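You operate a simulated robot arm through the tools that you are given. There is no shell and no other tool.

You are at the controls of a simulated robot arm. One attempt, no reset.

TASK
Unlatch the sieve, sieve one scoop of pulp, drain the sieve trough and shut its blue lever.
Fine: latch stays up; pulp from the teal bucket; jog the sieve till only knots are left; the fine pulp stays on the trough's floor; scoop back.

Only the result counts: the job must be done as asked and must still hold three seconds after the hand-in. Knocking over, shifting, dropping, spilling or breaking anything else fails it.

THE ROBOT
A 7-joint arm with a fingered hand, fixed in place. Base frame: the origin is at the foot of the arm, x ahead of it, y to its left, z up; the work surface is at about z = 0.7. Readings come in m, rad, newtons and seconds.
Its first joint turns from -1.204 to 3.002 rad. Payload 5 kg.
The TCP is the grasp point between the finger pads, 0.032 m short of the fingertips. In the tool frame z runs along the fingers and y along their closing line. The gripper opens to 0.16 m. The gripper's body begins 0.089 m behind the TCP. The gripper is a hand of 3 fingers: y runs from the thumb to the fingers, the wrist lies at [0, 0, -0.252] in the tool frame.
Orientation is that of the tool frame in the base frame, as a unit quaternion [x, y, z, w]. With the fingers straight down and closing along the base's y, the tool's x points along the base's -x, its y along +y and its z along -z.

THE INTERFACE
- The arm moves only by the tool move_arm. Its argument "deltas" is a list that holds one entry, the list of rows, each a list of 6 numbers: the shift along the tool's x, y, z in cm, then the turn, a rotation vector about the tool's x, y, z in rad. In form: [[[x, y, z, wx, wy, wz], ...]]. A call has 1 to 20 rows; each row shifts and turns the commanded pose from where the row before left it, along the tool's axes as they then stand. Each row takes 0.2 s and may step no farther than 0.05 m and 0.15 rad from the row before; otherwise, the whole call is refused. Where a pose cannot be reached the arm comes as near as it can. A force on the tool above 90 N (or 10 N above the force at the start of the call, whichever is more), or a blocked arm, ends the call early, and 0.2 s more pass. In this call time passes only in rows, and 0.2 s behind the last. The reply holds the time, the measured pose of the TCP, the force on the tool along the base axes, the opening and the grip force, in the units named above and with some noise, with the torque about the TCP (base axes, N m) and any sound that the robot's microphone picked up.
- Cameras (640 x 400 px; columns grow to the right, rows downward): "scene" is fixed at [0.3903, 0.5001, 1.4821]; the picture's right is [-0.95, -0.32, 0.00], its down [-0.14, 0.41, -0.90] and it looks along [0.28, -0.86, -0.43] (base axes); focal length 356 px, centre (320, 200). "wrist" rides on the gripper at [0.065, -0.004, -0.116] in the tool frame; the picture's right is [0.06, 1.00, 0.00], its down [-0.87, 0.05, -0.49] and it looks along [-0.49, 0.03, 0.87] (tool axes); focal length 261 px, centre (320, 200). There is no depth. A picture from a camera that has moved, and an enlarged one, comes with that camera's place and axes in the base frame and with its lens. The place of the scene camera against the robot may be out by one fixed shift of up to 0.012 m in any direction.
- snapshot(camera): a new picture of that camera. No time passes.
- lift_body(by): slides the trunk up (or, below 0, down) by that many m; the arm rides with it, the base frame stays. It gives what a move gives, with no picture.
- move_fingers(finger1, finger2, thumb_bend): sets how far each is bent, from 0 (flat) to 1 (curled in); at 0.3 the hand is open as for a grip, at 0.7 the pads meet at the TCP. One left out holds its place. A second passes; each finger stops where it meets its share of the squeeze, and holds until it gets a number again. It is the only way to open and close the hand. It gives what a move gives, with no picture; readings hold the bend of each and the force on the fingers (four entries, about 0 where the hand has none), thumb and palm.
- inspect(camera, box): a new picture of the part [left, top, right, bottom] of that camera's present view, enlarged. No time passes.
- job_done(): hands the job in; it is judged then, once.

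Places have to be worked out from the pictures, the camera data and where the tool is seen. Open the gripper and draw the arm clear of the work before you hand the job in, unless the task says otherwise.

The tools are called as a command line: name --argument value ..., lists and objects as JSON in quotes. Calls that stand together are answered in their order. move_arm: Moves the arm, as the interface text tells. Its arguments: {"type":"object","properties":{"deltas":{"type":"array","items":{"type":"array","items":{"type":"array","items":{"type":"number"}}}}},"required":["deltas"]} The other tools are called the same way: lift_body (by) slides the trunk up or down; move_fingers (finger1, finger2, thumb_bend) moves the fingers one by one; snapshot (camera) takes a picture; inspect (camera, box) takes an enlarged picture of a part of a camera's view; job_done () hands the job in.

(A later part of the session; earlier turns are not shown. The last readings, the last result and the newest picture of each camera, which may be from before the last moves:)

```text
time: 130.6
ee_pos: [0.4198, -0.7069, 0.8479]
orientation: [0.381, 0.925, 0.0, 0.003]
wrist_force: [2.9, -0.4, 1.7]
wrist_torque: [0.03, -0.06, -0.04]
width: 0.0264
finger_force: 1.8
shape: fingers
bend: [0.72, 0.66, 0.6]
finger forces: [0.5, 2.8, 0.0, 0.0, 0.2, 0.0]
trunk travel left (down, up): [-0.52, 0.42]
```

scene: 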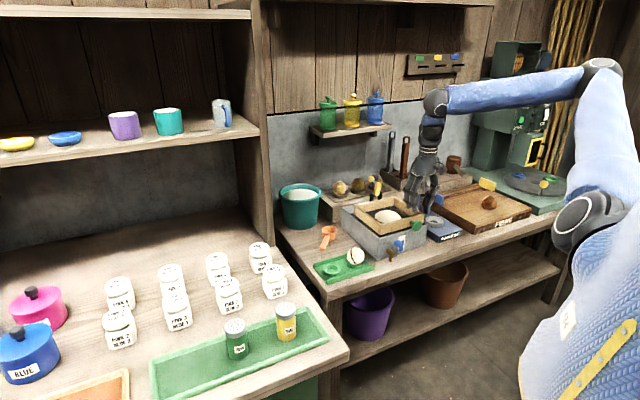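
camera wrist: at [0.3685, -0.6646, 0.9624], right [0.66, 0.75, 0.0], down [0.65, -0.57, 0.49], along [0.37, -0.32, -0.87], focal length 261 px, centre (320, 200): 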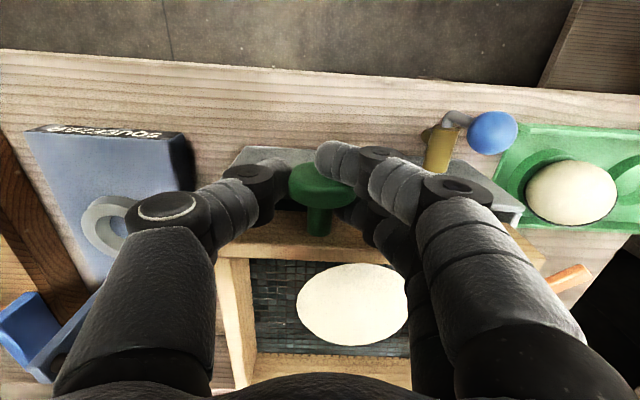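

Forces are low now. I try a first careful push of the sieve away from me by about 3 cm.

move_arm --deltas '[[[-0.8, 0, 0, 0, 0, 0], [-0.8, 0, 0, 0, 0, 0], [-0.8, 0, 0, 0, 0, 0], [-0.8, 0, 0, 0, 0, 0]]]'

snapshot --camera "wrist"

inspect --camera "scene" --box '[330, 170, 458, 250]'

```text
time: 131.6
ee_pos: [0.4432, -0.7305, 0.8498]
orientation: [0.38, 0.925, 0.001, 0.003]
wrist_force: [-3.8, 2.9, -1.8]
wrist_torque: [0.05, 0.07, 0.02]
width: 0.0266
finger_force: 2.8
shape: fingers
bend: [0.72, 0.66, 0.6]
finger forces: [3.6, 0.7, 0.0, 0.0, 0.6, 0.0]
trunk travel left (down, up): [-0.52, 0.42]
```

```text
taken
camera wrist: at [0.3931, -0.6867, 0.964], right [0.66, 0.75, 0.0], down [0.65, -0.57, 0.5], along [0.37, -0.32, -0.87], focal length 261 px, centre (320, 200)
```

wrist: 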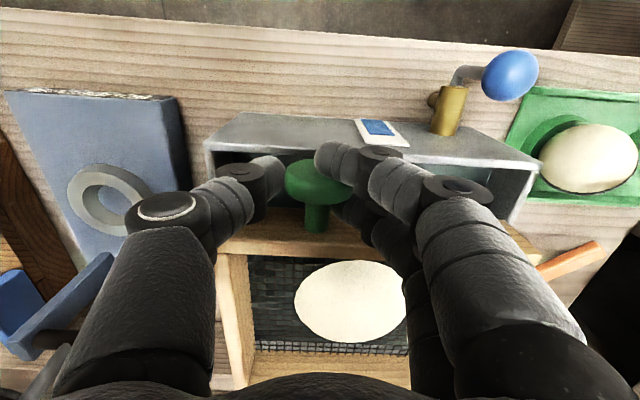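

```text
5.00 times, centred on (394, 210) of scene
camera zoom: at [0.3903, 0.5001, 1.4821], right [-0.95, -0.32, 0.0], down [-0.14, 0.41, -0.9], along [0.28, -0.86, -0.43], focal length 1778 px, centre (-50, 150)
```

zoom: 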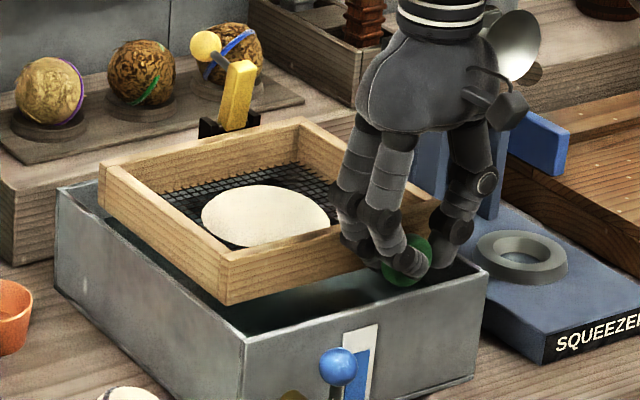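

The sieve slides easily at about 4 N. I pull it back and do a couple of moderate strokes, then check the pulp.

move_arm --deltas '[[[0.8, 0, 0, 0, 0, 0], [1.2, 0, 0, 0, 0, 0], [1.2, 0, 0, 0, 0, 0], [-1.1, 0, 0, 0, 0, 0], [-1.1, 0, 0, 0, 0, 0], [-1.0, 0, 0, 0, 0, 0], [1.0, 0, 0, 0, 0, 0], [1.1, 0, 0, 0, 0, 0], [1.1, 0, 0, 0, 0, 0]]]'

snapshot --camera "wrist"

inspect --camera "scene" --box '[330, 170, 458, 250]'

```text
time: 133.6
ee_pos: [0.4209, -0.7072, 0.85]
orientation: [0.381, 0.925, 0.0, 0.003]
wrist_force: [-0.1, 0.6, -0.4]
wrist_torque: [0.01, 0.05, -0.01]
width: 0.0264
finger_force: 2.8
shape: fingers
bend: [0.72, 0.66, 0.6]
finger forces: [1.5, 1.6, 0.0, 0.0, 0.6, 0.0]
trunk travel left (down, up): [-0.52, 0.42]
```

```text
taken
camera wrist: at [0.3701, -0.6634, 0.9644], right [0.66, 0.75, 0.0], down [0.65, -0.57, 0.5], along [0.37, -0.33, -0.87], focal length 261 px, centre (320, 200)
```

wrist: 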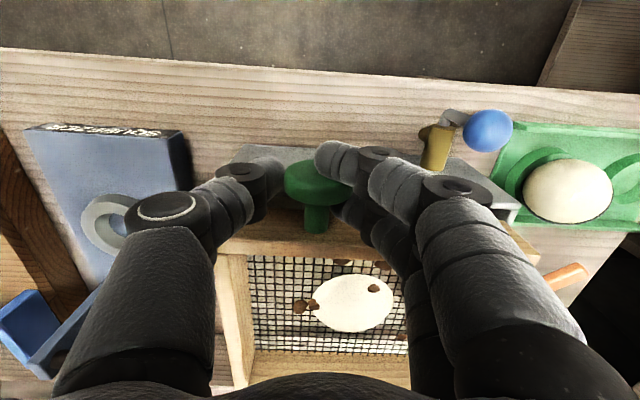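

```text
5.00 times, centred on (394, 210) of scene
camera zoom: at [0.3903, 0.5001, 1.4821], right [-0.95, -0.32, 0.0], down [-0.14, 0.41, -0.9], along [0.28, -0.86, -0.43], focal length 1778 px, centre (-50, 150)
```

zoom: 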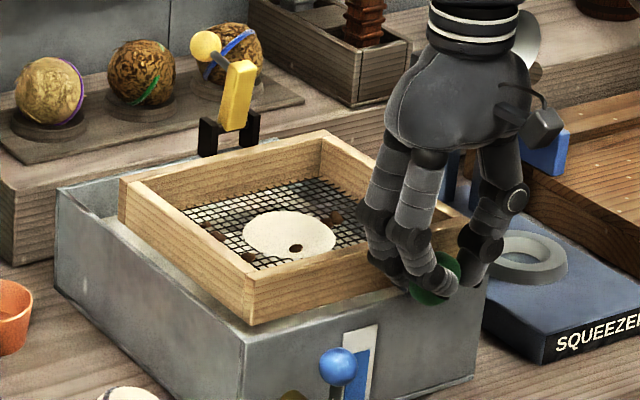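

It works: the patch is shrinking, brown knots are showing and fine pulp clouds the water below. I go on with more strokes.

move_arm --deltas '[[[-1.1, 0, 0, 0, 0, 0], [-1.1, 0, 0, 0, 0, 0], [-1.0, 0, 0, 0, 0, 0], [1.0, 0, 0, 0, 0, 0], [1.1, 0, 0, 0, 0, 0], [1.1, 0, 0, 0, 0, 0], [-1.1, 0, 0, 0, 0, 0], [-1.1, 0, 0, 0, 0, 0], [-1.0, 0, 0, 0, 0, 0], [1.0, 0, 0, 0, 0, 0], [1.1, 0, 0, 0, 0, 0], [1.1, 0, 0, 0, 0, 0]]]'

snapshot --camera "wrist"

inspect --camera "scene" --box '[330, 170, 458, 250]'

```text
time: 136.2
ee_pos: [0.4204, -0.707, 0.8497]
orientation: [0.381, 0.925, 0.0, 0.003]
wrist_force: [-0.7, 1.4, 1.6]
wrist_torque: [0.04, 0.0, 0.01]
width: 0.0264
finger_force: 2.4
shape: fingers
bend: [0.72, 0.66, 0.6]
finger forces: [2.2, 1.6, 0.1, 0.0, 0.4, 0.0]
trunk travel left (down, up): [-0.52, 0.42]
```

```text
taken
camera wrist: at [0.3703, -0.6637, 0.9639], right [0.66, 0.75, 0.0], down [0.65, -0.57, 0.5], along [0.37, -0.33, -0.87], focal length 261 px, centre (320, 200)
```

wrist: 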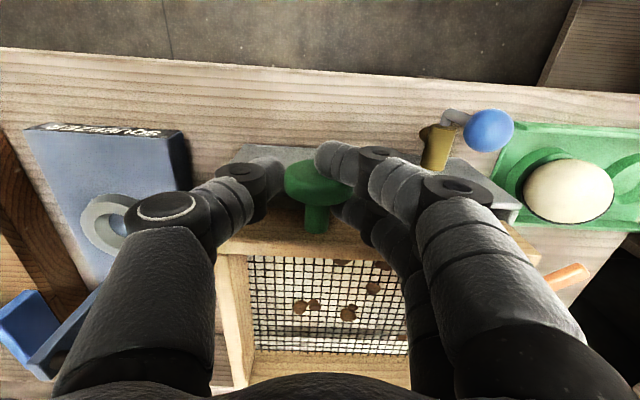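

```text
5.00 times, centred on (394, 210) of scene
camera zoom: at [0.3903, 0.5001, 1.4821], right [-0.95, -0.32, 0.0], down [-0.14, 0.41, -0.9], along [0.28, -0.86, -0.43], focal length 1778 px, centre (-50, 150)
```

zoom: 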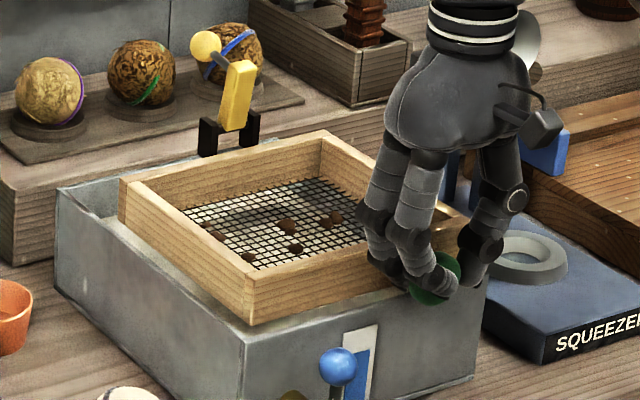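

The white patch is gone and brown knots remain. I enlarge both views to make sure no pulp is left on the mesh.

inspect --camera "wrist" --box '[220, 230, 428, 360]'

inspect --camera "scene" --box '[360, 200, 416, 235]'

```text
3.08 times, centred on (324, 295) of wrist
camera zoom: at [0.3703, -0.6637, 0.9639], right [0.66, 0.75, 0.0], down [0.65, -0.57, 0.5], along [0.37, -0.33, -0.87], focal length 802 px, centre (308, -92)
```

zoom: 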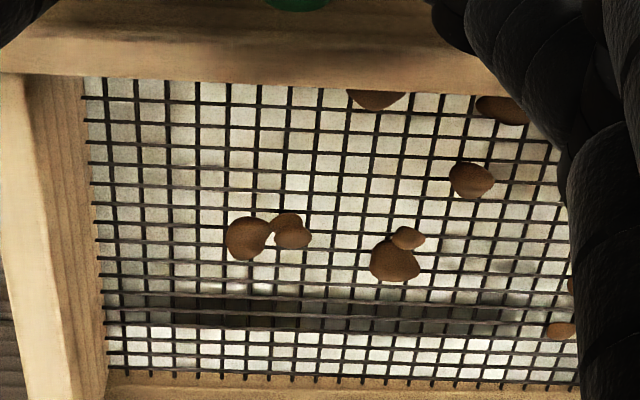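

```text
11.43 times, centred on (388, 218) of scene
camera zoom: at [0.3903, 0.5001, 1.4821], right [-0.95, -0.32, 0.0], down [-0.14, 0.41, -0.9], along [0.28, -0.86, -0.43], focal length 4064 px, centre (-457, 0)
```

zoom: 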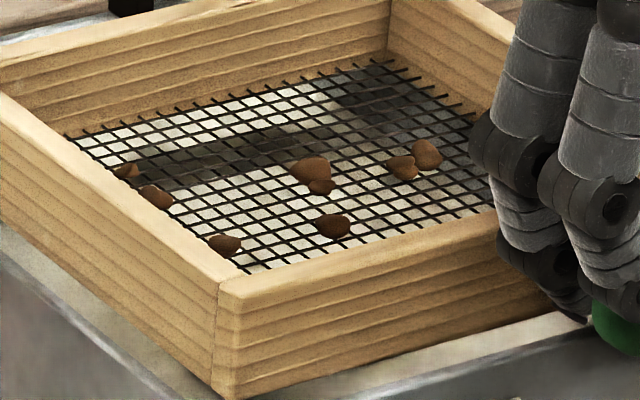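

Only brown knots are left on the mesh and the sieve is back at its front position. I open the hand and rise off the knob.

move_fingers --finger1 0.5 --finger2 0.5 --thumb_bend 0.5

move_arm --deltas '[[[0, 0, -2, 0, 0, 0], [0, 0, -3, 0, 0, 0], [0, 0, -4, 0, 0, 0], [1, 0, -4, 0, 0, 0]]]'

snapshot --camera "wrist"

inspect --camera "scene" --box '[340, 190, 452, 260]'

```text
time: 137.2
ee_pos: [0.4193, -0.7077, 0.8489]
orientation: [0.381, 0.924, 0.001, 0.002]
wrist_force: [-0.5, -1.2, -0.8]
wrist_torque: [-0.01, -0.02, 0.01]
width: 0.0865
finger_force: 0.1
shape: fingers
bend: [0.5, 0.5, 0.5]
finger forces: [0.0, 0.0, 0.0, 0.0, 0.0, 0.1]
trunk travel left (down, up): [-0.52, 0.42]
```

```text
time: 138.2
ee_pos: [0.4129, -0.7009, 0.9797]
orientation: [0.381, 0.925, 0.0, 0.002]
wrist_force: [0.0, 0.5, -0.2]
wrist_torque: [0.0, 0.0, 0.03]
width: 0.0866
finger_force: 0.1
shape: fingers
bend: [0.5, 0.5, 0.5]
finger forces: [0.0, 0.0, 0.1, 0.0, 0.0, 0.0]
trunk travel left (down, up): [-0.52, 0.42]
```

```text
taken
camera wrist: at [0.3628, -0.6573, 1.0945], right [0.66, 0.75, 0.0], down [0.65, -0.57, 0.5], along [0.37, -0.32, -0.87], focal length 261 px, centre (320, 200)
```

wrist: 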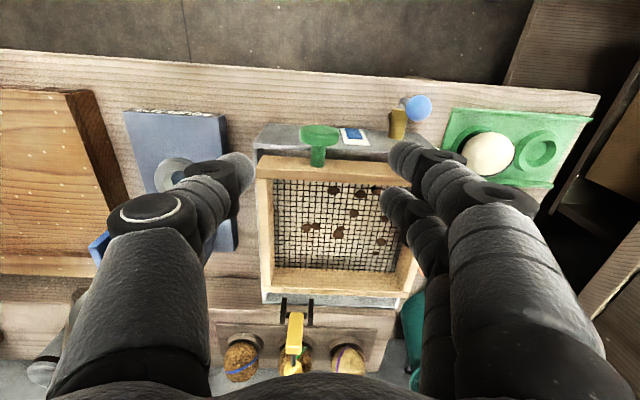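

```text
5.71 times, centred on (396, 225) of scene
camera zoom: at [0.3903, 0.5001, 1.4821], right [-0.95, -0.32, 0.0], down [-0.14, 0.41, -0.9], along [0.28, -0.86, -0.43], focal length 2032 px, centre (-114, 57)
```

zoom: 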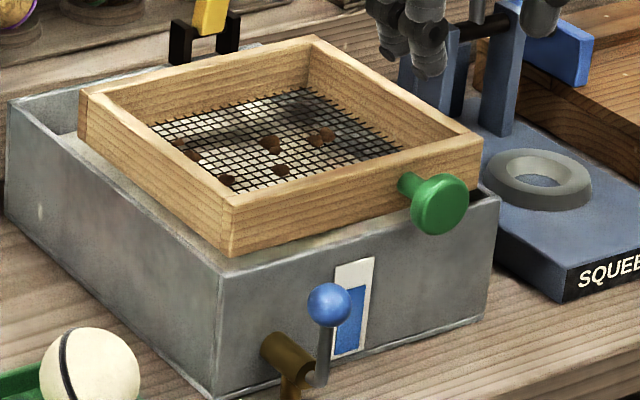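

The trough water is whitish from the fine pulp, and the lever ball stands upright at about (0.477,-0.610,0.80) over a brass pipe near the trough's foot. I approach the lever from the front with the hand tilted, open around the ball; the pulp gets time to settle meanwhile.

move_arm --deltas '[[[2.1, 3.65, 0, 0, 0, 0], [2.1, 3.65, 0, 0, 0, 0], [2.1, 3.65, 0, 0, 0, 0], [0, 0, 0, 0, -0.15, 0], [0, 0, 0, 0, -0.15, 0], [0, 0, 0, 0, -0.15, 0], [0, 0, 0, 0, -0.15, 0], [1.8, 0, 2.6, 0, 0, 0], [1.8, 0, 2.6, 0, 0, 0]]]'

snapshot --camera "wrist"

snapshot --camera "scene"

```text
time: 140.2
ee_pos: [0.454, -0.5909, 0.9208]
orientation: [0.37, 0.897, -0.094, 0.221]
wrist_force: [-0.6, 0.8, -0.7]
wrist_torque: [-0.06, -0.01, -0.02]
width: 0.0872
finger_force: 0.1
shape: fingers
bend: [0.5, 0.5, 0.5]
finger forces: [0.0, 0.0, 0.1, 0.0, 0.1, 0.1]
out of reach, approached as far as the arm can: row 7, 8, 9
trunk travel left (down, up): [-0.52, 0.42]
```

```text
taken
camera wrist: at [0.371, -0.5136, 0.9917], right [0.67, 0.75, -0.03], down [0.42, -0.34, 0.84], along [0.62, -0.57, -0.54], focal length 261 px, centre (320, 200)
```

wrist: 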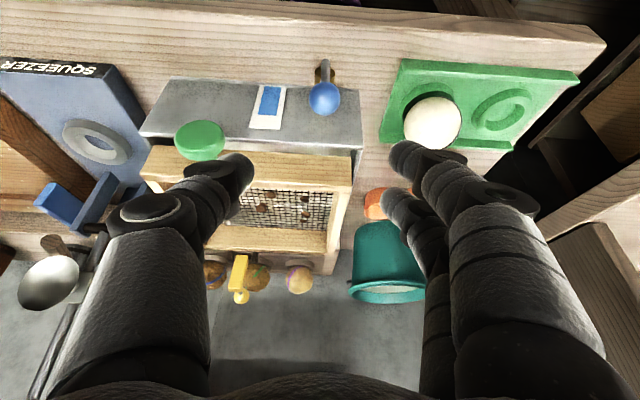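

```text
taken
```

scene: 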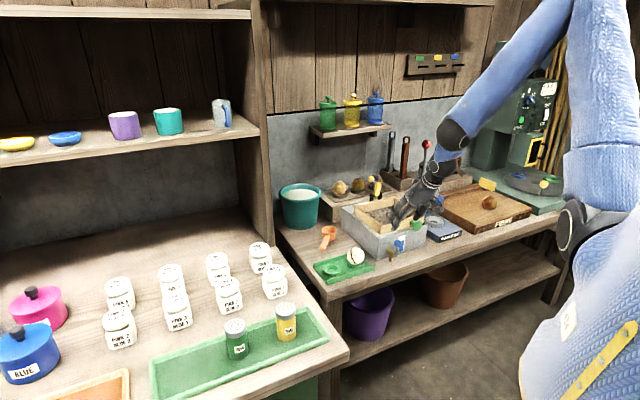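

The tilt limit here is about 28°, which is enough. The lever ball is right ahead at about (0.474,-0.609,0.80). I come down around it with the hand open.

move_arm --deltas '[[[0.8, 0.05, 2.8, 0, 0.04, 0], [0.8, 0.05, 2.8, 0, 0, 0], [0.8, 0.05, 2.8, 0, 0, 0], [0.4, 0.05, 1.6, 0, 0, 0]]]'

snapshot --camera "wrist"

inspect --camera "scene" --box '[350, 200, 446, 260]'

```text
time: 141.2
ee_pos: [0.4678, -0.6054, 0.8161]
orientation: [0.371, 0.902, -0.085, 0.204]
wrist_force: [-0.3, 0.0, 0.6]
wrist_torque: [0.0, 0.0, -0.01]
width: 0.0872
finger_force: 0.1
shape: fingers
bend: [0.5, 0.5, 0.5]
finger forces: [0.0, 0.1, 0.0, 0.0, 0.1, 0.0]
trunk travel left (down, up): [-0.52, 0.42]
```

```text
taken
camera wrist: at [0.3878, -0.5309, 0.8917], right [0.66, 0.75, -0.03], down [0.45, -0.36, 0.82], along [0.6, -0.56, -0.57], focal length 261 px, centre (320, 200)
```

wrist: 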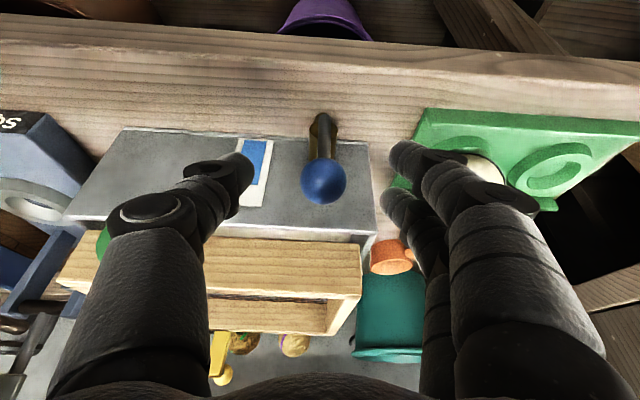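

```text
6.67 times, centred on (398, 230) of scene
camera zoom: at [0.3903, 0.5001, 1.4821], right [-0.95, -0.32, 0.0], down [-0.14, 0.41, -0.9], along [0.28, -0.86, -0.43], focal length 2370 px, centre (-200, 0)
```

zoom: 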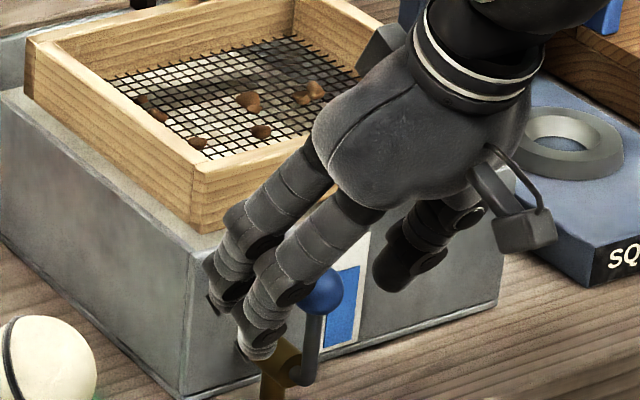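

The ball is centred between thumb and fingers. I close loosely to cage it.

move_fingers --finger1 0.64 --finger2 0.64 --thumb_bend 0.64

snapshot --camera "wrist"

inspect --camera "scene" --box '[350, 200, 446, 260]'

```text
time: 142.2
ee_pos: [0.468, -0.6054, 0.8166]
orientation: [0.372, 0.901, -0.085, 0.204]
wrist_force: [0.2, 0.4, 0.1]
wrist_torque: [-0.02, 0.02, 0.0]
width: 0.0335
finger_force: 0.2
shape: fingers
bend: [0.64, 0.64, 0.64]
finger forces: [0.0, 0.0, 0.0, 0.0, 0.1, 0.0]
trunk travel left (down, up): [-0.52, 0.42]
```

```text
taken
camera wrist: at [0.3878, -0.5307, 0.892], right [0.66, 0.75, -0.03], down [0.44, -0.36, 0.82], along [0.6, -0.56, -0.57], focal length 261 px, centre (320, 200)
```

wrist: 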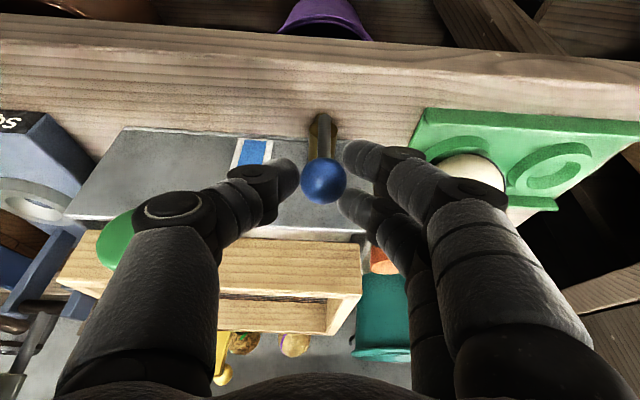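

```text
6.67 times, centred on (398, 230) of scene
camera zoom: at [0.3903, 0.5001, 1.4821], right [-0.95, -0.32, 0.0], down [-0.14, 0.41, -0.9], along [0.28, -0.86, -0.43], focal length 2370 px, centre (-200, 0)
```

zoom: 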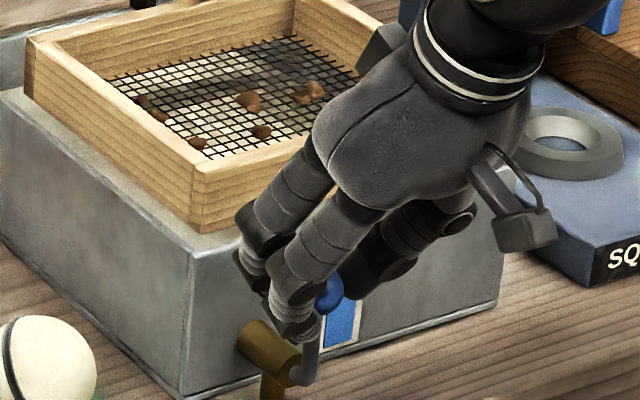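

The ball is caged. Before opening the valve I check how the water looks and let the pulp settle for a while, comparing pictures.

inspect --camera "scene" --box '[340, 195, 404, 235]'

move_arm --deltas '[[[0, 0, 0, 0, 0, 0], [0, 0, 0, 0, 0, 0], [0, 0, 0, 0, 0, 0], [0, 0, 0, 0, 0, 0], [0, 0, 0, 0, 0, 0], [0, 0, 0, 0, 0, 0], [0, 0, 0, 0, 0, 0], [0, 0, 0, 0, 0, 0], [0, 0, 0, 0, 0, 0], [0, 0, 0, 0, 0, 0], [0, 0, 0, 0, 0, 0], [0, 0, 0, 0, 0, 0], [0, 0, 0, 0, 0, 0], [0, 0, 0, 0, 0, 0], [0, 0, 0, 0, 0, 0], [0, 0, 0, 0, 0, 0], [0, 0, 0, 0, 0, 0], [0, 0, 0, 0, 0, 0], [0, 0, 0, 0, 0, 0], [0, 0, 0, 0, 0, 0]]]'

inspect --camera "scene" --box '[340, 195, 404, 235]'

```text
10.00 times, centred on (372, 215) of scene
camera zoom: at [0.3903, 0.5001, 1.4821], right [-0.95, -0.32, 0.0], down [-0.14, 0.41, -0.9], along [0.28, -0.86, -0.43], focal length 3556 px, centre (-200, 50)
```

zoom: 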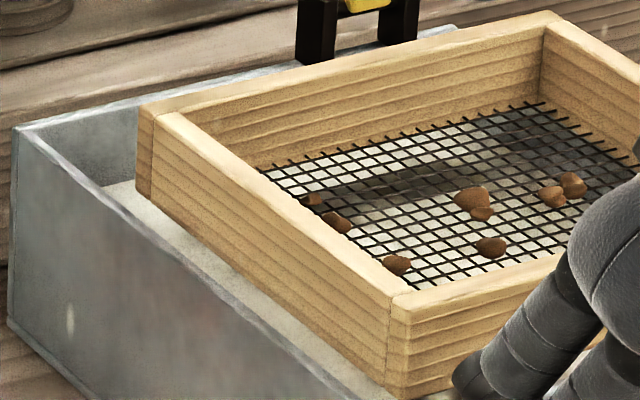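

```text
time: 146.4
ee_pos: [0.4688, -0.6048, 0.8172]
orientation: [0.371, 0.902, -0.085, 0.204]
wrist_force: [-0.8, -0.3, -0.5]
wrist_torque: [-0.02, 0.0, 0.01]
width: 0.0332
finger_force: 0.1
shape: fingers
bend: [0.64, 0.64, 0.64]
finger forces: [0.0, 0.1, 0.1, 0.1, 0.1, 0.1]
trunk travel left (down, up): [-0.52, 0.42]
```

```text
10.00 times, centred on (372, 215) of scene
camera zoom: at [0.3903, 0.5001, 1.4821], right [-0.95, -0.32, 0.0], down [-0.14, 0.41, -0.9], along [0.28, -0.86, -0.43], focal length 3556 px, centre (-200, 50)
```

zoom: 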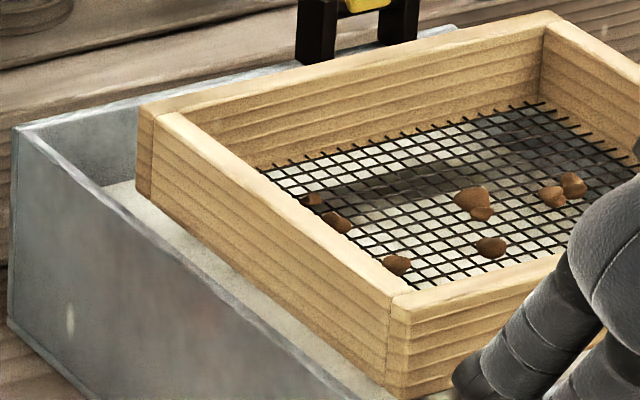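

There is no visible change in 4 s. I wait some more to see if it clears.

move_arm --deltas '[[[0, 0, 0, 0, 0, 0], [0, 0, 0, 0, 0, 0], [0, 0, 0, 0, 0, 0], [0, 0, 0, 0, 0, 0], [0, 0, 0, 0, 0, 0], [0, 0, 0, 0, 0, 0], [0, 0, 0, 0, 0, 0], [0, 0, 0, 0, 0, 0], [0, 0, 0, 0, 0, 0], [0, 0, 0, 0, 0, 0], [0, 0, 0, 0, 0, 0], [0, 0, 0, 0, 0, 0], [0, 0, 0, 0, 0, 0], [0, 0, 0, 0, 0, 0], [0, 0, 0, 0, 0, 0], [0, 0, 0, 0, 0, 0], [0, 0, 0, 0, 0, 0], [0, 0, 0, 0, 0, 0], [0, 0, 0, 0, 0, 0], [0, 0, 0, 0, 0, 0]]]'

move_arm --deltas '[[[0, 0, 0, 0, 0, 0], [0, 0, 0, 0, 0, 0], [0, 0, 0, 0, 0, 0], [0, 0, 0, 0, 0, 0], [0, 0, 0, 0, 0, 0], [0, 0, 0, 0, 0, 0], [0, 0, 0, 0, 0, 0], [0, 0, 0, 0, 0, 0], [0, 0, 0, 0, 0, 0], [0, 0, 0, 0, 0, 0], [0, 0, 0, 0, 0, 0], [0, 0, 0, 0, 0, 0], [0, 0, 0, 0, 0, 0], [0, 0, 0, 0, 0, 0], [0, 0, 0, 0, 0, 0], [0, 0, 0, 0, 0, 0], [0, 0, 0, 0, 0, 0], [0, 0, 0, 0, 0, 0], [0, 0, 0, 0, 0, 0], [0, 0, 0, 0, 0, 0]]]'

inspect --camera "scene" --box '[340, 195, 404, 235]'

inspect --camera "wrist" --box '[220, 90, 412, 210]'

```text
time: 150.6
ee_pos: [0.4679, -0.6048, 0.8153]
orientation: [0.372, 0.902, -0.085, 0.204]
wrist_force: [0.2, -0.1, 0.6]
wrist_torque: [0.0, -0.01, -0.02]
width: 0.0331
finger_force: 0.1
shape: fingers
bend: [0.64, 0.64, 0.64]
finger forces: [0.1, 0.0, 0.1, 0.0, 0.0, 0.0]
trunk travel left (down, up): [-0.52, 0.42]
```

```text
time: 154.8
ee_pos: [0.4669, -0.6061, 0.8154]
orientation: [0.372, 0.902, -0.085, 0.203]
wrist_force: [0.4, 0.2, -0.3]
wrist_torque: [-0.04, 0.04, -0.01]
width: 0.0331
finger_force: 0.0
shape: fingers
bend: [0.64, 0.64, 0.64]
finger forces: [0.0, 0.0, 0.0, 0.1, 0.0, 0.1]
trunk travel left (down, up): [-0.52, 0.42]
```

```text
10.00 times, centred on (372, 215) of scene
camera zoom: at [0.3903, 0.5001, 1.4821], right [-0.95, -0.32, 0.0], down [-0.14, 0.41, -0.9], along [0.28, -0.86, -0.43], focal length 3556 px, centre (-200, 50)
```

zoom: 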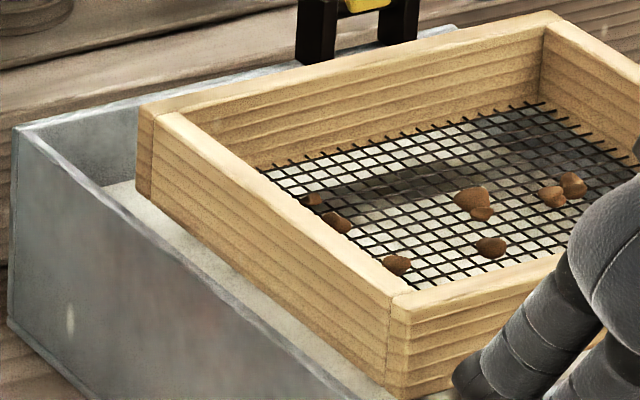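

```text
3.33 times, centred on (316, 150) of wrist
camera zoom: at [0.3878, -0.5307, 0.892], right [0.66, 0.75, -0.03], down [0.44, -0.36, 0.82], along [0.6, -0.56, -0.57], focal length 869 px, centre (333, 367)
```

zoom: 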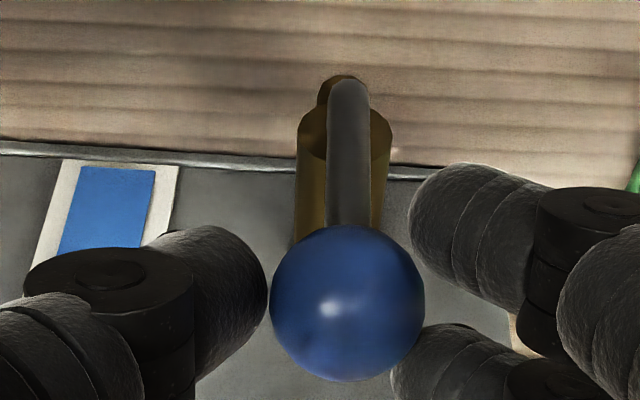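

The water does not change with time, so I go on. I try turning the lever gently toward the left (−p) first and watch the force.

move_arm --deltas '[[[0, -0.7, 0, 0, 0, 0], [0, -0.7, 0.1, 0, 0, 0], [0, -0.7, 0.15, 0, 0, 0]]]'

snapshot --camera "wrist"

inspect --camera "scene" --box '[350, 200, 446, 260]'

```text
time: 155.6
ee_pos: [0.4565, -0.6188, 0.8162]
orientation: [0.372, 0.902, -0.083, 0.205]
wrist_force: [10.9, 16.1, 10.9]
wrist_torque: [0.52, -0.57, 0.34]
width: 0.046
finger_force: 9.9
shape: fingers
bend: [0.59, 0.6, 0.64]
finger forces: [9.7, 10.1, 0.0, 0.1, 0.0, 0.0]
trunk travel left (down, up): [-0.52, 0.42]
```

```text
taken
camera wrist: at [0.3749, -0.5448, 0.8915], right [0.66, 0.75, -0.03], down [0.44, -0.36, 0.82], along [0.6, -0.55, -0.57], focal length 261 px, centre (320, 200)
```

wrist: 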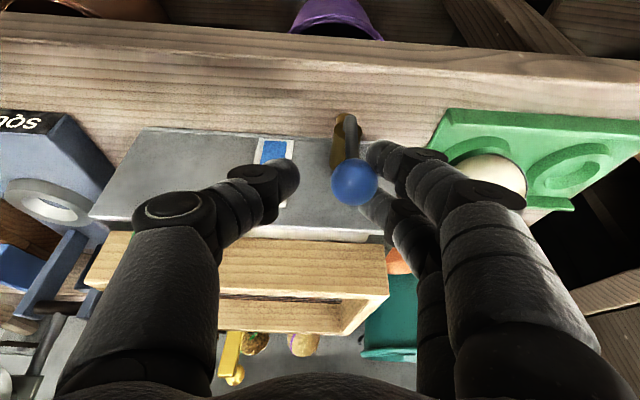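

```text
6.67 times, centred on (398, 230) of scene
camera zoom: at [0.3903, 0.5001, 1.4821], right [-0.95, -0.32, 0.0], down [-0.14, 0.41, -0.9], along [0.28, -0.86, -0.43], focal length 2370 px, centre (-200, 0)
```

zoom: 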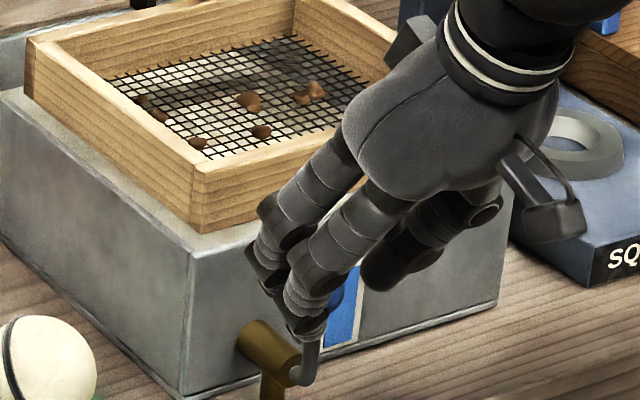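

The lever does not go that way: it pushed the fingers open at 20 N. I recentre and turn it to the right (+p) along its arc, in small steps.

move_arm --deltas '[[[0, 1.2, -0.2, 0, 0, 0], [0, 1.1, 0, 0, 0, 0], [0.08, 1.0, 0.18, 0, 0, 0]]]'

move_fingers --finger1 0.64 --finger2 0.64 --thumb_bend 0.66

move_arm --deltas '[[[0.08, 0.8, 0.18, 0, 0, 0], [0.2, 0.8, 0.4, 0, 0, 0]]]'

snapshot --camera "wrist"

inspect --camera "scene" --box '[350, 200, 446, 260]'

```text
time: 156.4
ee_pos: [0.4762, -0.5979, 0.8144]
orientation: [0.372, 0.902, -0.085, 0.203]
wrist_force: [0.6, 0.0, 0.4]
wrist_torque: [0.03, 0.0, 0.05]
width: 0.033
finger_force: 0.1
shape: fingers
bend: [0.64, 0.64, 0.64]
finger forces: [0.0, 0.1, 0.1, 0.0, 0.0, 0.0]
trunk travel left (down, up): [-0.52, 0.42]
```

```text
time: 157.4
ee_pos: [0.4779, -0.5971, 0.815]
orientation: [0.372, 0.902, -0.085, 0.204]
wrist_force: [-0.4, 0.1, -2.3]
wrist_torque: [0.01, 0.03, -0.01]
width: 0.031
finger_force: 1.4
shape: fingers
bend: [0.64, 0.64, 0.66]
finger forces: [0.6, 0.4, 0.1, 0.0, 1.1, 0.1]
trunk travel left (down, up): [-0.52, 0.42]
```

```text
time: 158.0
ee_pos: [0.4883, -0.5848, 0.8081]
orientation: [0.372, 0.901, -0.084, 0.204]
wrist_force: [0.5, 0.0, -0.4]
wrist_torque: [0.01, -0.03, 0.0]
width: 0.0304
finger_force: 1.1
shape: fingers
bend: [0.64, 0.64, 0.66]
finger forces: [0.8, 0.6, 0.0, 0.1, 1.1, 0.0]
trunk travel left (down, up): [-0.52, 0.42]
```

```text
taken
camera wrist: at [0.4082, -0.5112, 0.8839], right [0.66, 0.75, -0.03], down [0.44, -0.37, 0.82], along [0.6, -0.56, -0.57], focal length 261 px, centre (320, 200)
```

wrist: 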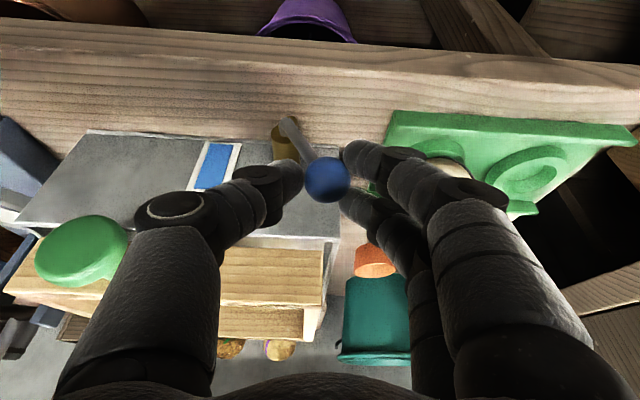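

```text
6.67 times, centred on (398, 230) of scene
camera zoom: at [0.3903, 0.5001, 1.4821], right [-0.95, -0.32, 0.0], down [-0.14, 0.41, -0.9], along [0.28, -0.86, -0.43], focal length 2370 px, centre (-200, 0)
```

zoom: 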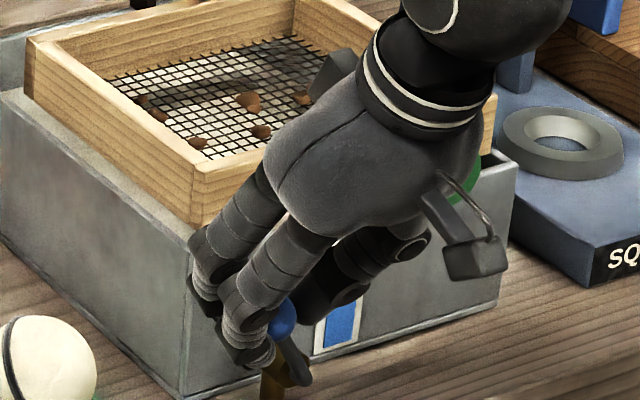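

The lever turns freely this way with about 1 N. I follow the arc further, checking the gauge and the clearance to the white ball.

move_arm --deltas '[[[0.22, 0.65, 0.45, 0, 0, 0], [0.22, 0.6, 0.45, 0, 0, 0], [0.25, 0.5, 0.54, 0, 0, 0], [0.25, 0.45, 0.54, 0, 0, 0]]]'

snapshot --camera "wrist"

inspect --camera "scene" --box '[350, 200, 446, 260]'

```text
time: 159.0
ee_pos: [0.5025, -0.5703, 0.7864]
orientation: [0.372, 0.902, -0.085, 0.204]
wrist_force: [-0.3, 0.9, 2.6]
wrist_torque: [-0.15, 0.15, 0.0]
width: 0.0329
finger_force: 3.9
shape: fingers
bend: [0.63, 0.63, 0.66]
finger forces: [2.3, 0.6, 0.1, 0.1, 5.7, 0.1]
trunk travel left (down, up): [-0.52, 0.42]
```

```text
taken
camera wrist: at [0.4228, -0.4955, 0.862], right [0.66, 0.75, -0.03], down [0.45, -0.36, 0.82], along [0.6, -0.56, -0.57], focal length 261 px, centre (320, 200)
```

wrist: 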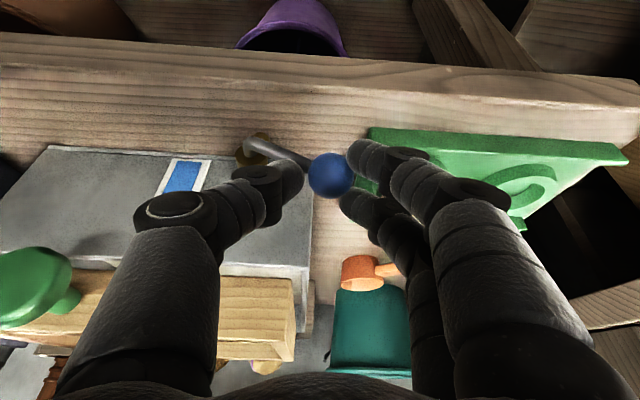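

```text
6.67 times, centred on (398, 230) of scene
camera zoom: at [0.3903, 0.5001, 1.4821], right [-0.95, -0.32, 0.0], down [-0.14, 0.41, -0.9], along [0.28, -0.86, -0.43], focal length 2370 px, centre (-200, 0)
```

zoom: 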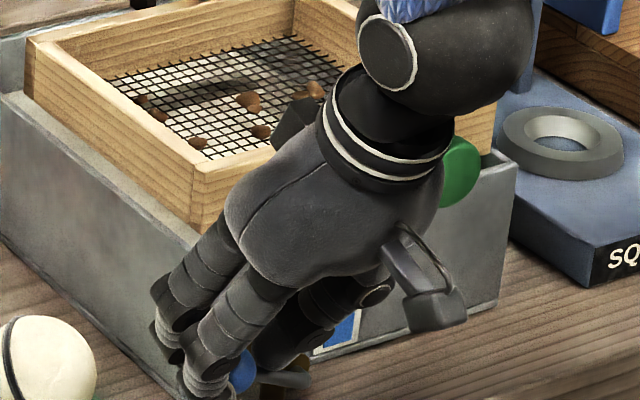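

The lever is now about 65–70° over. I check whether the water level on the gauge is falling.

inspect --camera "wrist" --box '[140, 130, 300, 230]'

move_arm --deltas '[[[0, 0, 0, 0, 0, 0], [0, 0, 0, 0, 0, 0], [0, 0, 0, 0, 0, 0], [0, 0, 0, 0, 0, 0], [0, 0, 0, 0, 0, 0], [0, 0, 0, 0, 0, 0], [0, 0, 0, 0, 0, 0], [0, 0, 0, 0, 0, 0], [0, 0, 0, 0, 0, 0], [0, 0, 0, 0, 0, 0]]]'

inspect --camera "wrist" --box '[140, 130, 300, 230]'

inspect --camera "scene" --box '[340, 195, 404, 235]'

```text
4.00 times, centred on (220, 180) of wrist
camera zoom: at [0.4228, -0.4955, 0.862], right [0.66, 0.75, -0.03], down [0.45, -0.36, 0.82], along [0.6, -0.56, -0.57], focal length 1043 px, centre (720, 280)
```

zoom: 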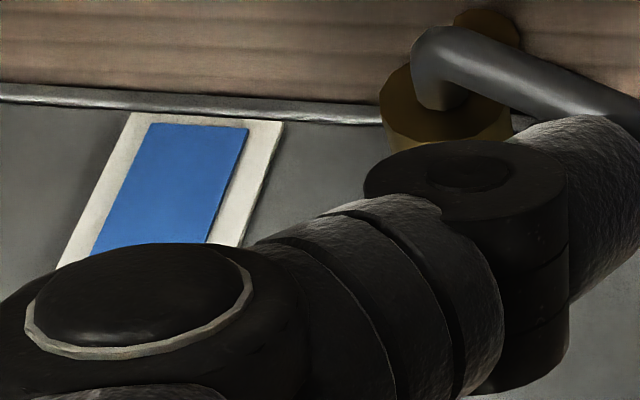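

```text
time: 161.2
ee_pos: [0.503, -0.5698, 0.7863]
orientation: [0.372, 0.902, -0.085, 0.204]
wrist_force: [-3.7, 2.1, 2.4]
wrist_torque: [-0.08, 0.25, -0.11]
width: 0.0331
finger_force: 4.5
shape: fingers
bend: [0.63, 0.63, 0.66]
finger forces: [2.2, 0.6, 0.0, 0.0, 6.5, 0.1]
trunk travel left (down, up): [-0.52, 0.42]
```

```text
4.00 times, centred on (220, 180) of wrist
camera zoom: at [0.423, -0.4954, 0.862], right [0.66, 0.75, -0.03], down [0.44, -0.36, 0.82], along [0.6, -0.56, -0.57], focal length 1043 px, centre (720, 280)
```

zoom: 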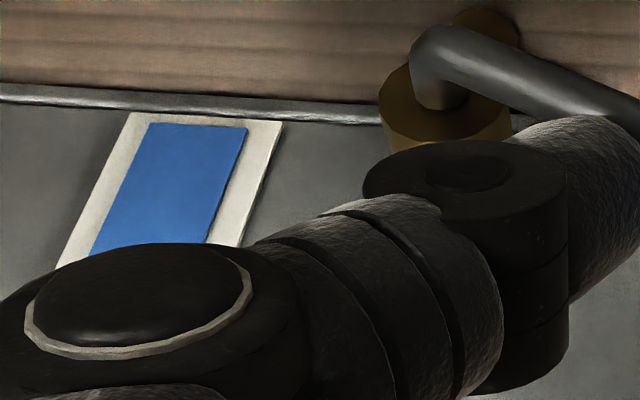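

```text
10.00 times, centred on (372, 215) of scene
camera zoom: at [0.3903, 0.5001, 1.4821], right [-0.95, -0.32, 0.0], down [-0.14, 0.41, -0.9], along [0.28, -0.86, -0.43], focal length 3556 px, centre (-200, 50)
```

zoom: 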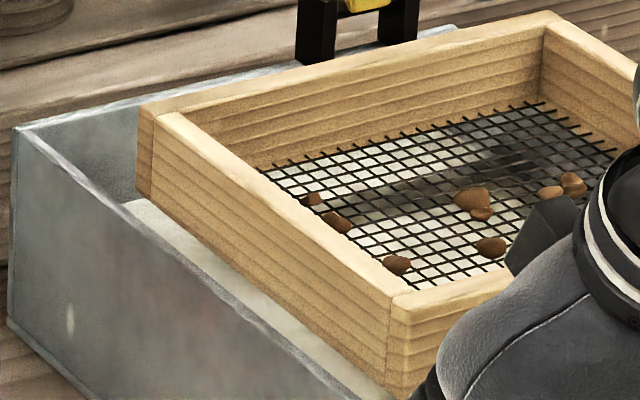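

The white waterline in the trough has dropped, so it is draining. I hold here and let it run.

move_arm --deltas '[[[0, 0, 0, 0, 0, 0], [0, 0, 0, 0, 0, 0], [0, 0, 0, 0, 0, 0], [0, 0, 0, 0, 0, 0], [0, 0, 0, 0, 0, 0], [0, 0, 0, 0, 0, 0], [0, 0, 0, 0, 0, 0], [0, 0, 0, 0, 0, 0], [0, 0, 0, 0, 0, 0], [0, 0, 0, 0, 0, 0], [0, 0, 0, 0, 0, 0], [0, 0, 0, 0, 0, 0], [0, 0, 0, 0, 0, 0], [0, 0, 0, 0, 0, 0], [0, 0, 0, 0, 0, 0], [0, 0, 0, 0, 0, 0], [0, 0, 0, 0, 0, 0], [0, 0, 0, 0, 0, 0], [0, 0, 0, 0, 0, 0], [0, 0, 0, 0, 0, 0]]]'

inspect --camera "wrist" --box '[140, 130, 300, 230]'

inspect --camera "scene" --box '[340, 195, 404, 235]'

```text
time: 165.4
ee_pos: [0.503, -0.5702, 0.7859]
orientation: [0.373, 0.901, -0.085, 0.204]
wrist_force: [-4.0, 2.9, 3.4]
wrist_torque: [-0.02, 0.23, -0.06]
width: 0.033
finger_force: 4.2
shape: fingers
bend: [0.63, 0.63, 0.66]
finger forces: [2.3, 0.5, 0.0, 0.1, 6.2, 0.1]
trunk travel left (down, up): [-0.52, 0.42]
```

```text
4.00 times, centred on (220, 180) of wrist
camera zoom: at [0.423, -0.4954, 0.862], right [0.66, 0.75, -0.03], down [0.44, -0.36, 0.82], along [0.6, -0.56, -0.57], focal length 1043 px, centre (720, 280)
```

zoom: 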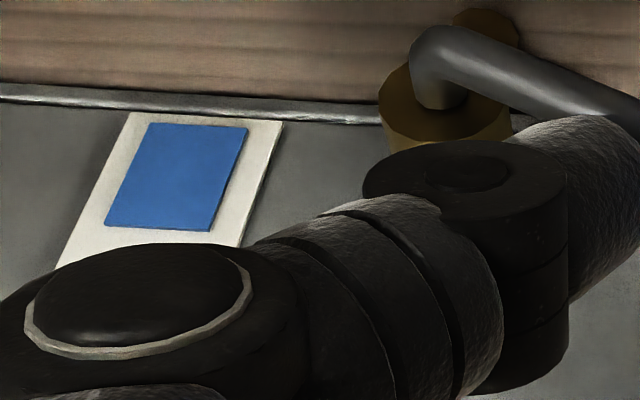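

```text
10.00 times, centred on (372, 215) of scene
camera zoom: at [0.3903, 0.5001, 1.4821], right [-0.95, -0.32, 0.0], down [-0.14, 0.41, -0.9], along [0.28, -0.86, -0.43], focal length 3556 px, centre (-200, 50)
```

zoom: 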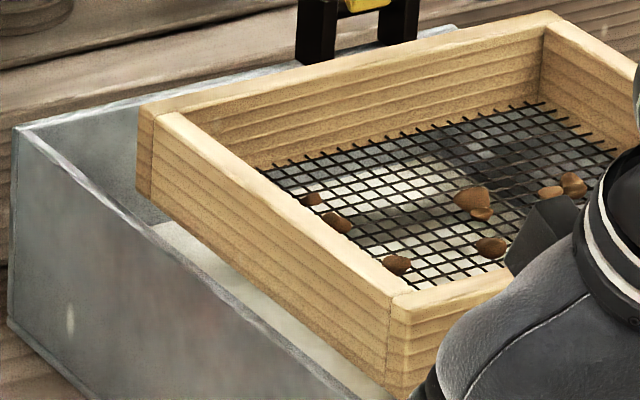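

The gauge is clearly falling. I keep waiting and check again.

move_arm --deltas '[[[0, 0, 0, 0, 0, 0], [0, 0, 0, 0, 0, 0], [0, 0, 0, 0, 0, 0], [0, 0, 0, 0, 0, 0], [0, 0, 0, 0, 0, 0], [0, 0, 0, 0, 0, 0], [0, 0, 0, 0, 0, 0], [0, 0, 0, 0, 0, 0], [0, 0, 0, 0, 0, 0], [0, 0, 0, 0, 0, 0], [0, 0, 0, 0, 0, 0], [0, 0, 0, 0, 0, 0], [0, 0, 0, 0, 0, 0], [0, 0, 0, 0, 0, 0], [0, 0, 0, 0, 0, 0], [0, 0, 0, 0, 0, 0], [0, 0, 0, 0, 0, 0], [0, 0, 0, 0, 0, 0], [0, 0, 0, 0, 0, 0], [0, 0, 0, 0, 0, 0]]]'

move_arm --deltas '[[[0, 0, 0, 0, 0, 0], [0, 0, 0, 0, 0, 0], [0, 0, 0, 0, 0, 0], [0, 0, 0, 0, 0, 0], [0, 0, 0, 0, 0, 0], [0, 0, 0, 0, 0, 0], [0, 0, 0, 0, 0, 0], [0, 0, 0, 0, 0, 0], [0, 0, 0, 0, 0, 0], [0, 0, 0, 0, 0, 0], [0, 0, 0, 0, 0, 0], [0, 0, 0, 0, 0, 0], [0, 0, 0, 0, 0, 0], [0, 0, 0, 0, 0, 0], [0, 0, 0, 0, 0, 0], [0, 0, 0, 0, 0, 0], [0, 0, 0, 0, 0, 0], [0, 0, 0, 0, 0, 0], [0, 0, 0, 0, 0, 0], [0, 0, 0, 0, 0, 0]]]'

inspect --camera "wrist" --box '[140, 130, 300, 230]'

inspect --camera "scene" --box '[340, 195, 404, 235]'

```text
time: 169.6
ee_pos: [0.5038, -0.5694, 0.7863]
orientation: [0.372, 0.902, -0.085, 0.204]
wrist_force: [-4.0, 2.5, 1.6]
wrist_torque: [-0.08, 0.18, -0.11]
width: 0.0331
finger_force: 4.6
shape: fingers
bend: [0.63, 0.63, 0.66]
finger forces: [2.3, 0.5, 0.0, 0.1, 6.0, 0.0]
trunk travel left (down, up): [-0.52, 0.42]
```

```text
time: 173.8
ee_pos: [0.5025, -0.5697, 0.7871]
orientation: [0.372, 0.901, -0.085, 0.204]
wrist_force: [-3.2, 4.0, 2.3]
wrist_torque: [-0.07, 0.22, -0.07]
width: 0.0331
finger_force: 4.1
shape: fingers
bend: [0.63, 0.63, 0.66]
finger forces: [2.4, 0.4, 0.0, 0.1, 5.9, 0.0]
trunk travel left (down, up): [-0.52, 0.42]
```

```text
4.00 times, centred on (220, 180) of wrist
camera zoom: at [0.423, -0.4954, 0.862], right [0.66, 0.75, -0.03], down [0.44, -0.36, 0.82], along [0.6, -0.56, -0.57], focal length 1043 px, centre (720, 280)
```

zoom: 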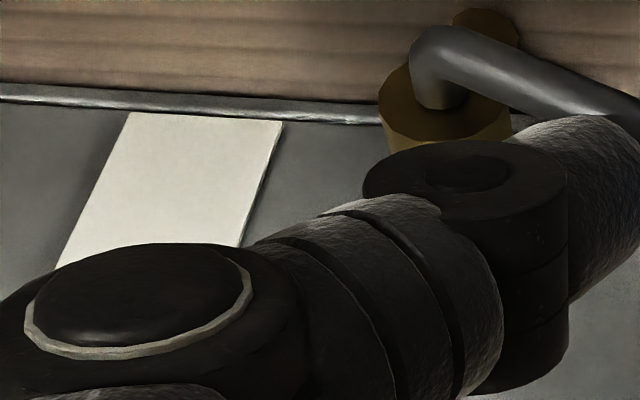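

```text
10.00 times, centred on (372, 215) of scene
camera zoom: at [0.3903, 0.5001, 1.4821], right [-0.95, -0.32, 0.0], down [-0.14, 0.41, -0.9], along [0.28, -0.86, -0.43], focal length 3556 px, centre (-200, 50)
```

zoom: 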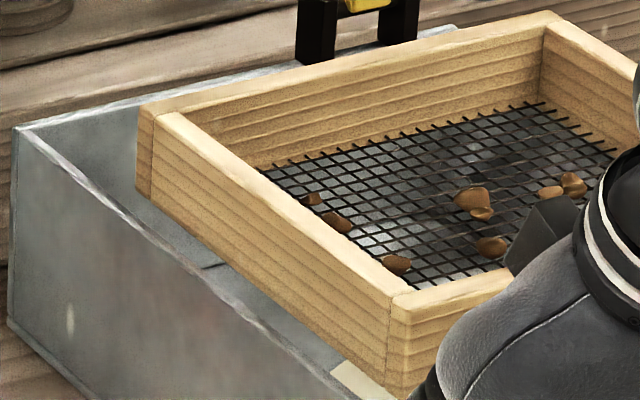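

The gauge is empty, the trough has drained and a pale layer of fine pulp is visible on its floor. I now turn the lever back up to its stop along the same arc.

move_arm --deltas '[[[-0.25, -0.45, -0.54, 0, 0, 0], [-0.25, -0.5, -0.54, 0, 0, 0], [-0.22, -0.6, -0.45, 0, 0, 0], [-0.22, -0.65, -0.45, 0, 0, 0], [-0.2, -0.8, -0.4, 0, 0, 0], [-0.08, -0.8, -0.18, 0, 0, 0], [-0.08, -1.0, -0.18, 0, 0, 0], [0, -0.55, 0, 0, 0, 0]]]'

snapshot --camera "wrist"

inspect --camera "scene" --box '[350, 200, 446, 260]'

```text
time: 175.6
ee_pos: [0.4676, -0.6098, 0.8199]
orientation: [0.372, 0.901, -0.085, 0.207]
wrist_force: [15.5, -4.3, 33.2]
wrist_torque: [0.04, -1.11, -0.1]
width: 0.0363
finger_force: 16.8
shape: fingers
bend: [0.62, 0.69, 0.66]
finger forces: [4.5, 29.4, 0.0, 0.1, 0.0, 0.0]
trunk travel left (down, up): [-0.52, 0.42]
```

```text
taken
camera wrist: at [0.3872, -0.5347, 0.8942], right [0.67, 0.75, -0.03], down [0.44, -0.36, 0.82], along [0.6, -0.56, -0.57], focal length 261 px, centre (320, 200)
```

wrist: 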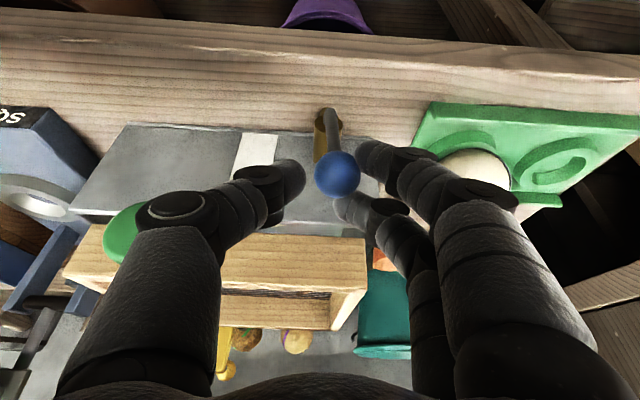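

```text
6.67 times, centred on (398, 230) of scene
camera zoom: at [0.3903, 0.5001, 1.4821], right [-0.95, -0.32, 0.0], down [-0.14, 0.41, -0.9], along [0.28, -0.86, -0.43], focal length 2370 px, centre (-200, 0)
```

zoom: 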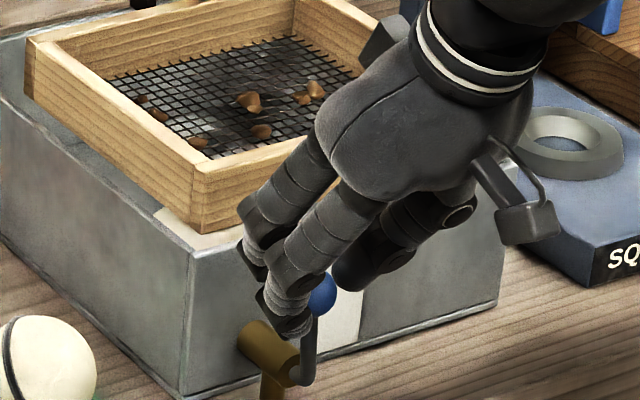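

The lever is nearly upright, but finger2 is jammed (29 N). I open the fingers to relieve it and look.

move_fingers --finger1 0.5 --finger2 0.5 --thumb_bend 0.5

snapshot --camera "wrist"

inspect --camera "scene" --box '[350, 200, 446, 260]'

```text
time: 176.6
ee_pos: [0.4659, -0.6086, 0.8178]
orientation: [0.372, 0.902, -0.085, 0.204]
wrist_force: [-0.3, -0.7, 0.2]
wrist_torque: [0.02, 0.01, -0.01]
width: 0.0874
finger_force: 0.3
shape: fingers
bend: [0.5, 0.5, 0.5]
finger forces: [0.3, 0.0, 0.1, 0.0, 0.0, 0.0]
trunk travel left (down, up): [-0.52, 0.42]
```

```text
taken
camera wrist: at [0.3862, -0.534, 0.8923], right [0.66, 0.75, -0.03], down [0.45, -0.36, 0.82], along [0.6, -0.56, -0.57], focal length 261 px, centre (320, 200)
```

wrist: 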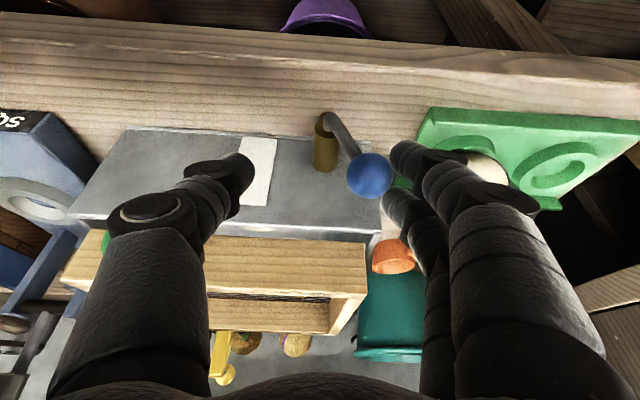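

```text
6.67 times, centred on (398, 230) of scene
camera zoom: at [0.3903, 0.5001, 1.4821], right [-0.95, -0.32, 0.0], down [-0.14, 0.41, -0.9], along [0.28, -0.86, -0.43], focal length 2370 px, centre (-200, 0)
```

zoom: 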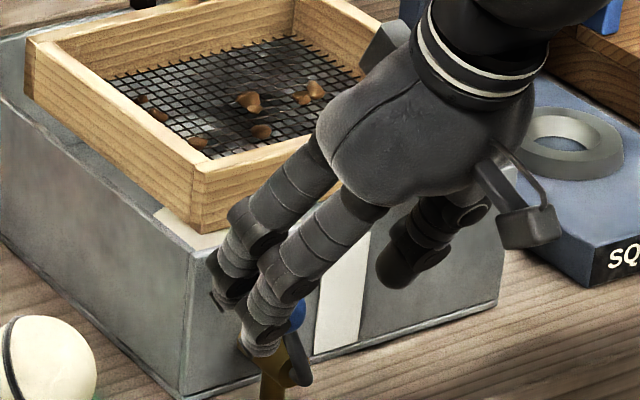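

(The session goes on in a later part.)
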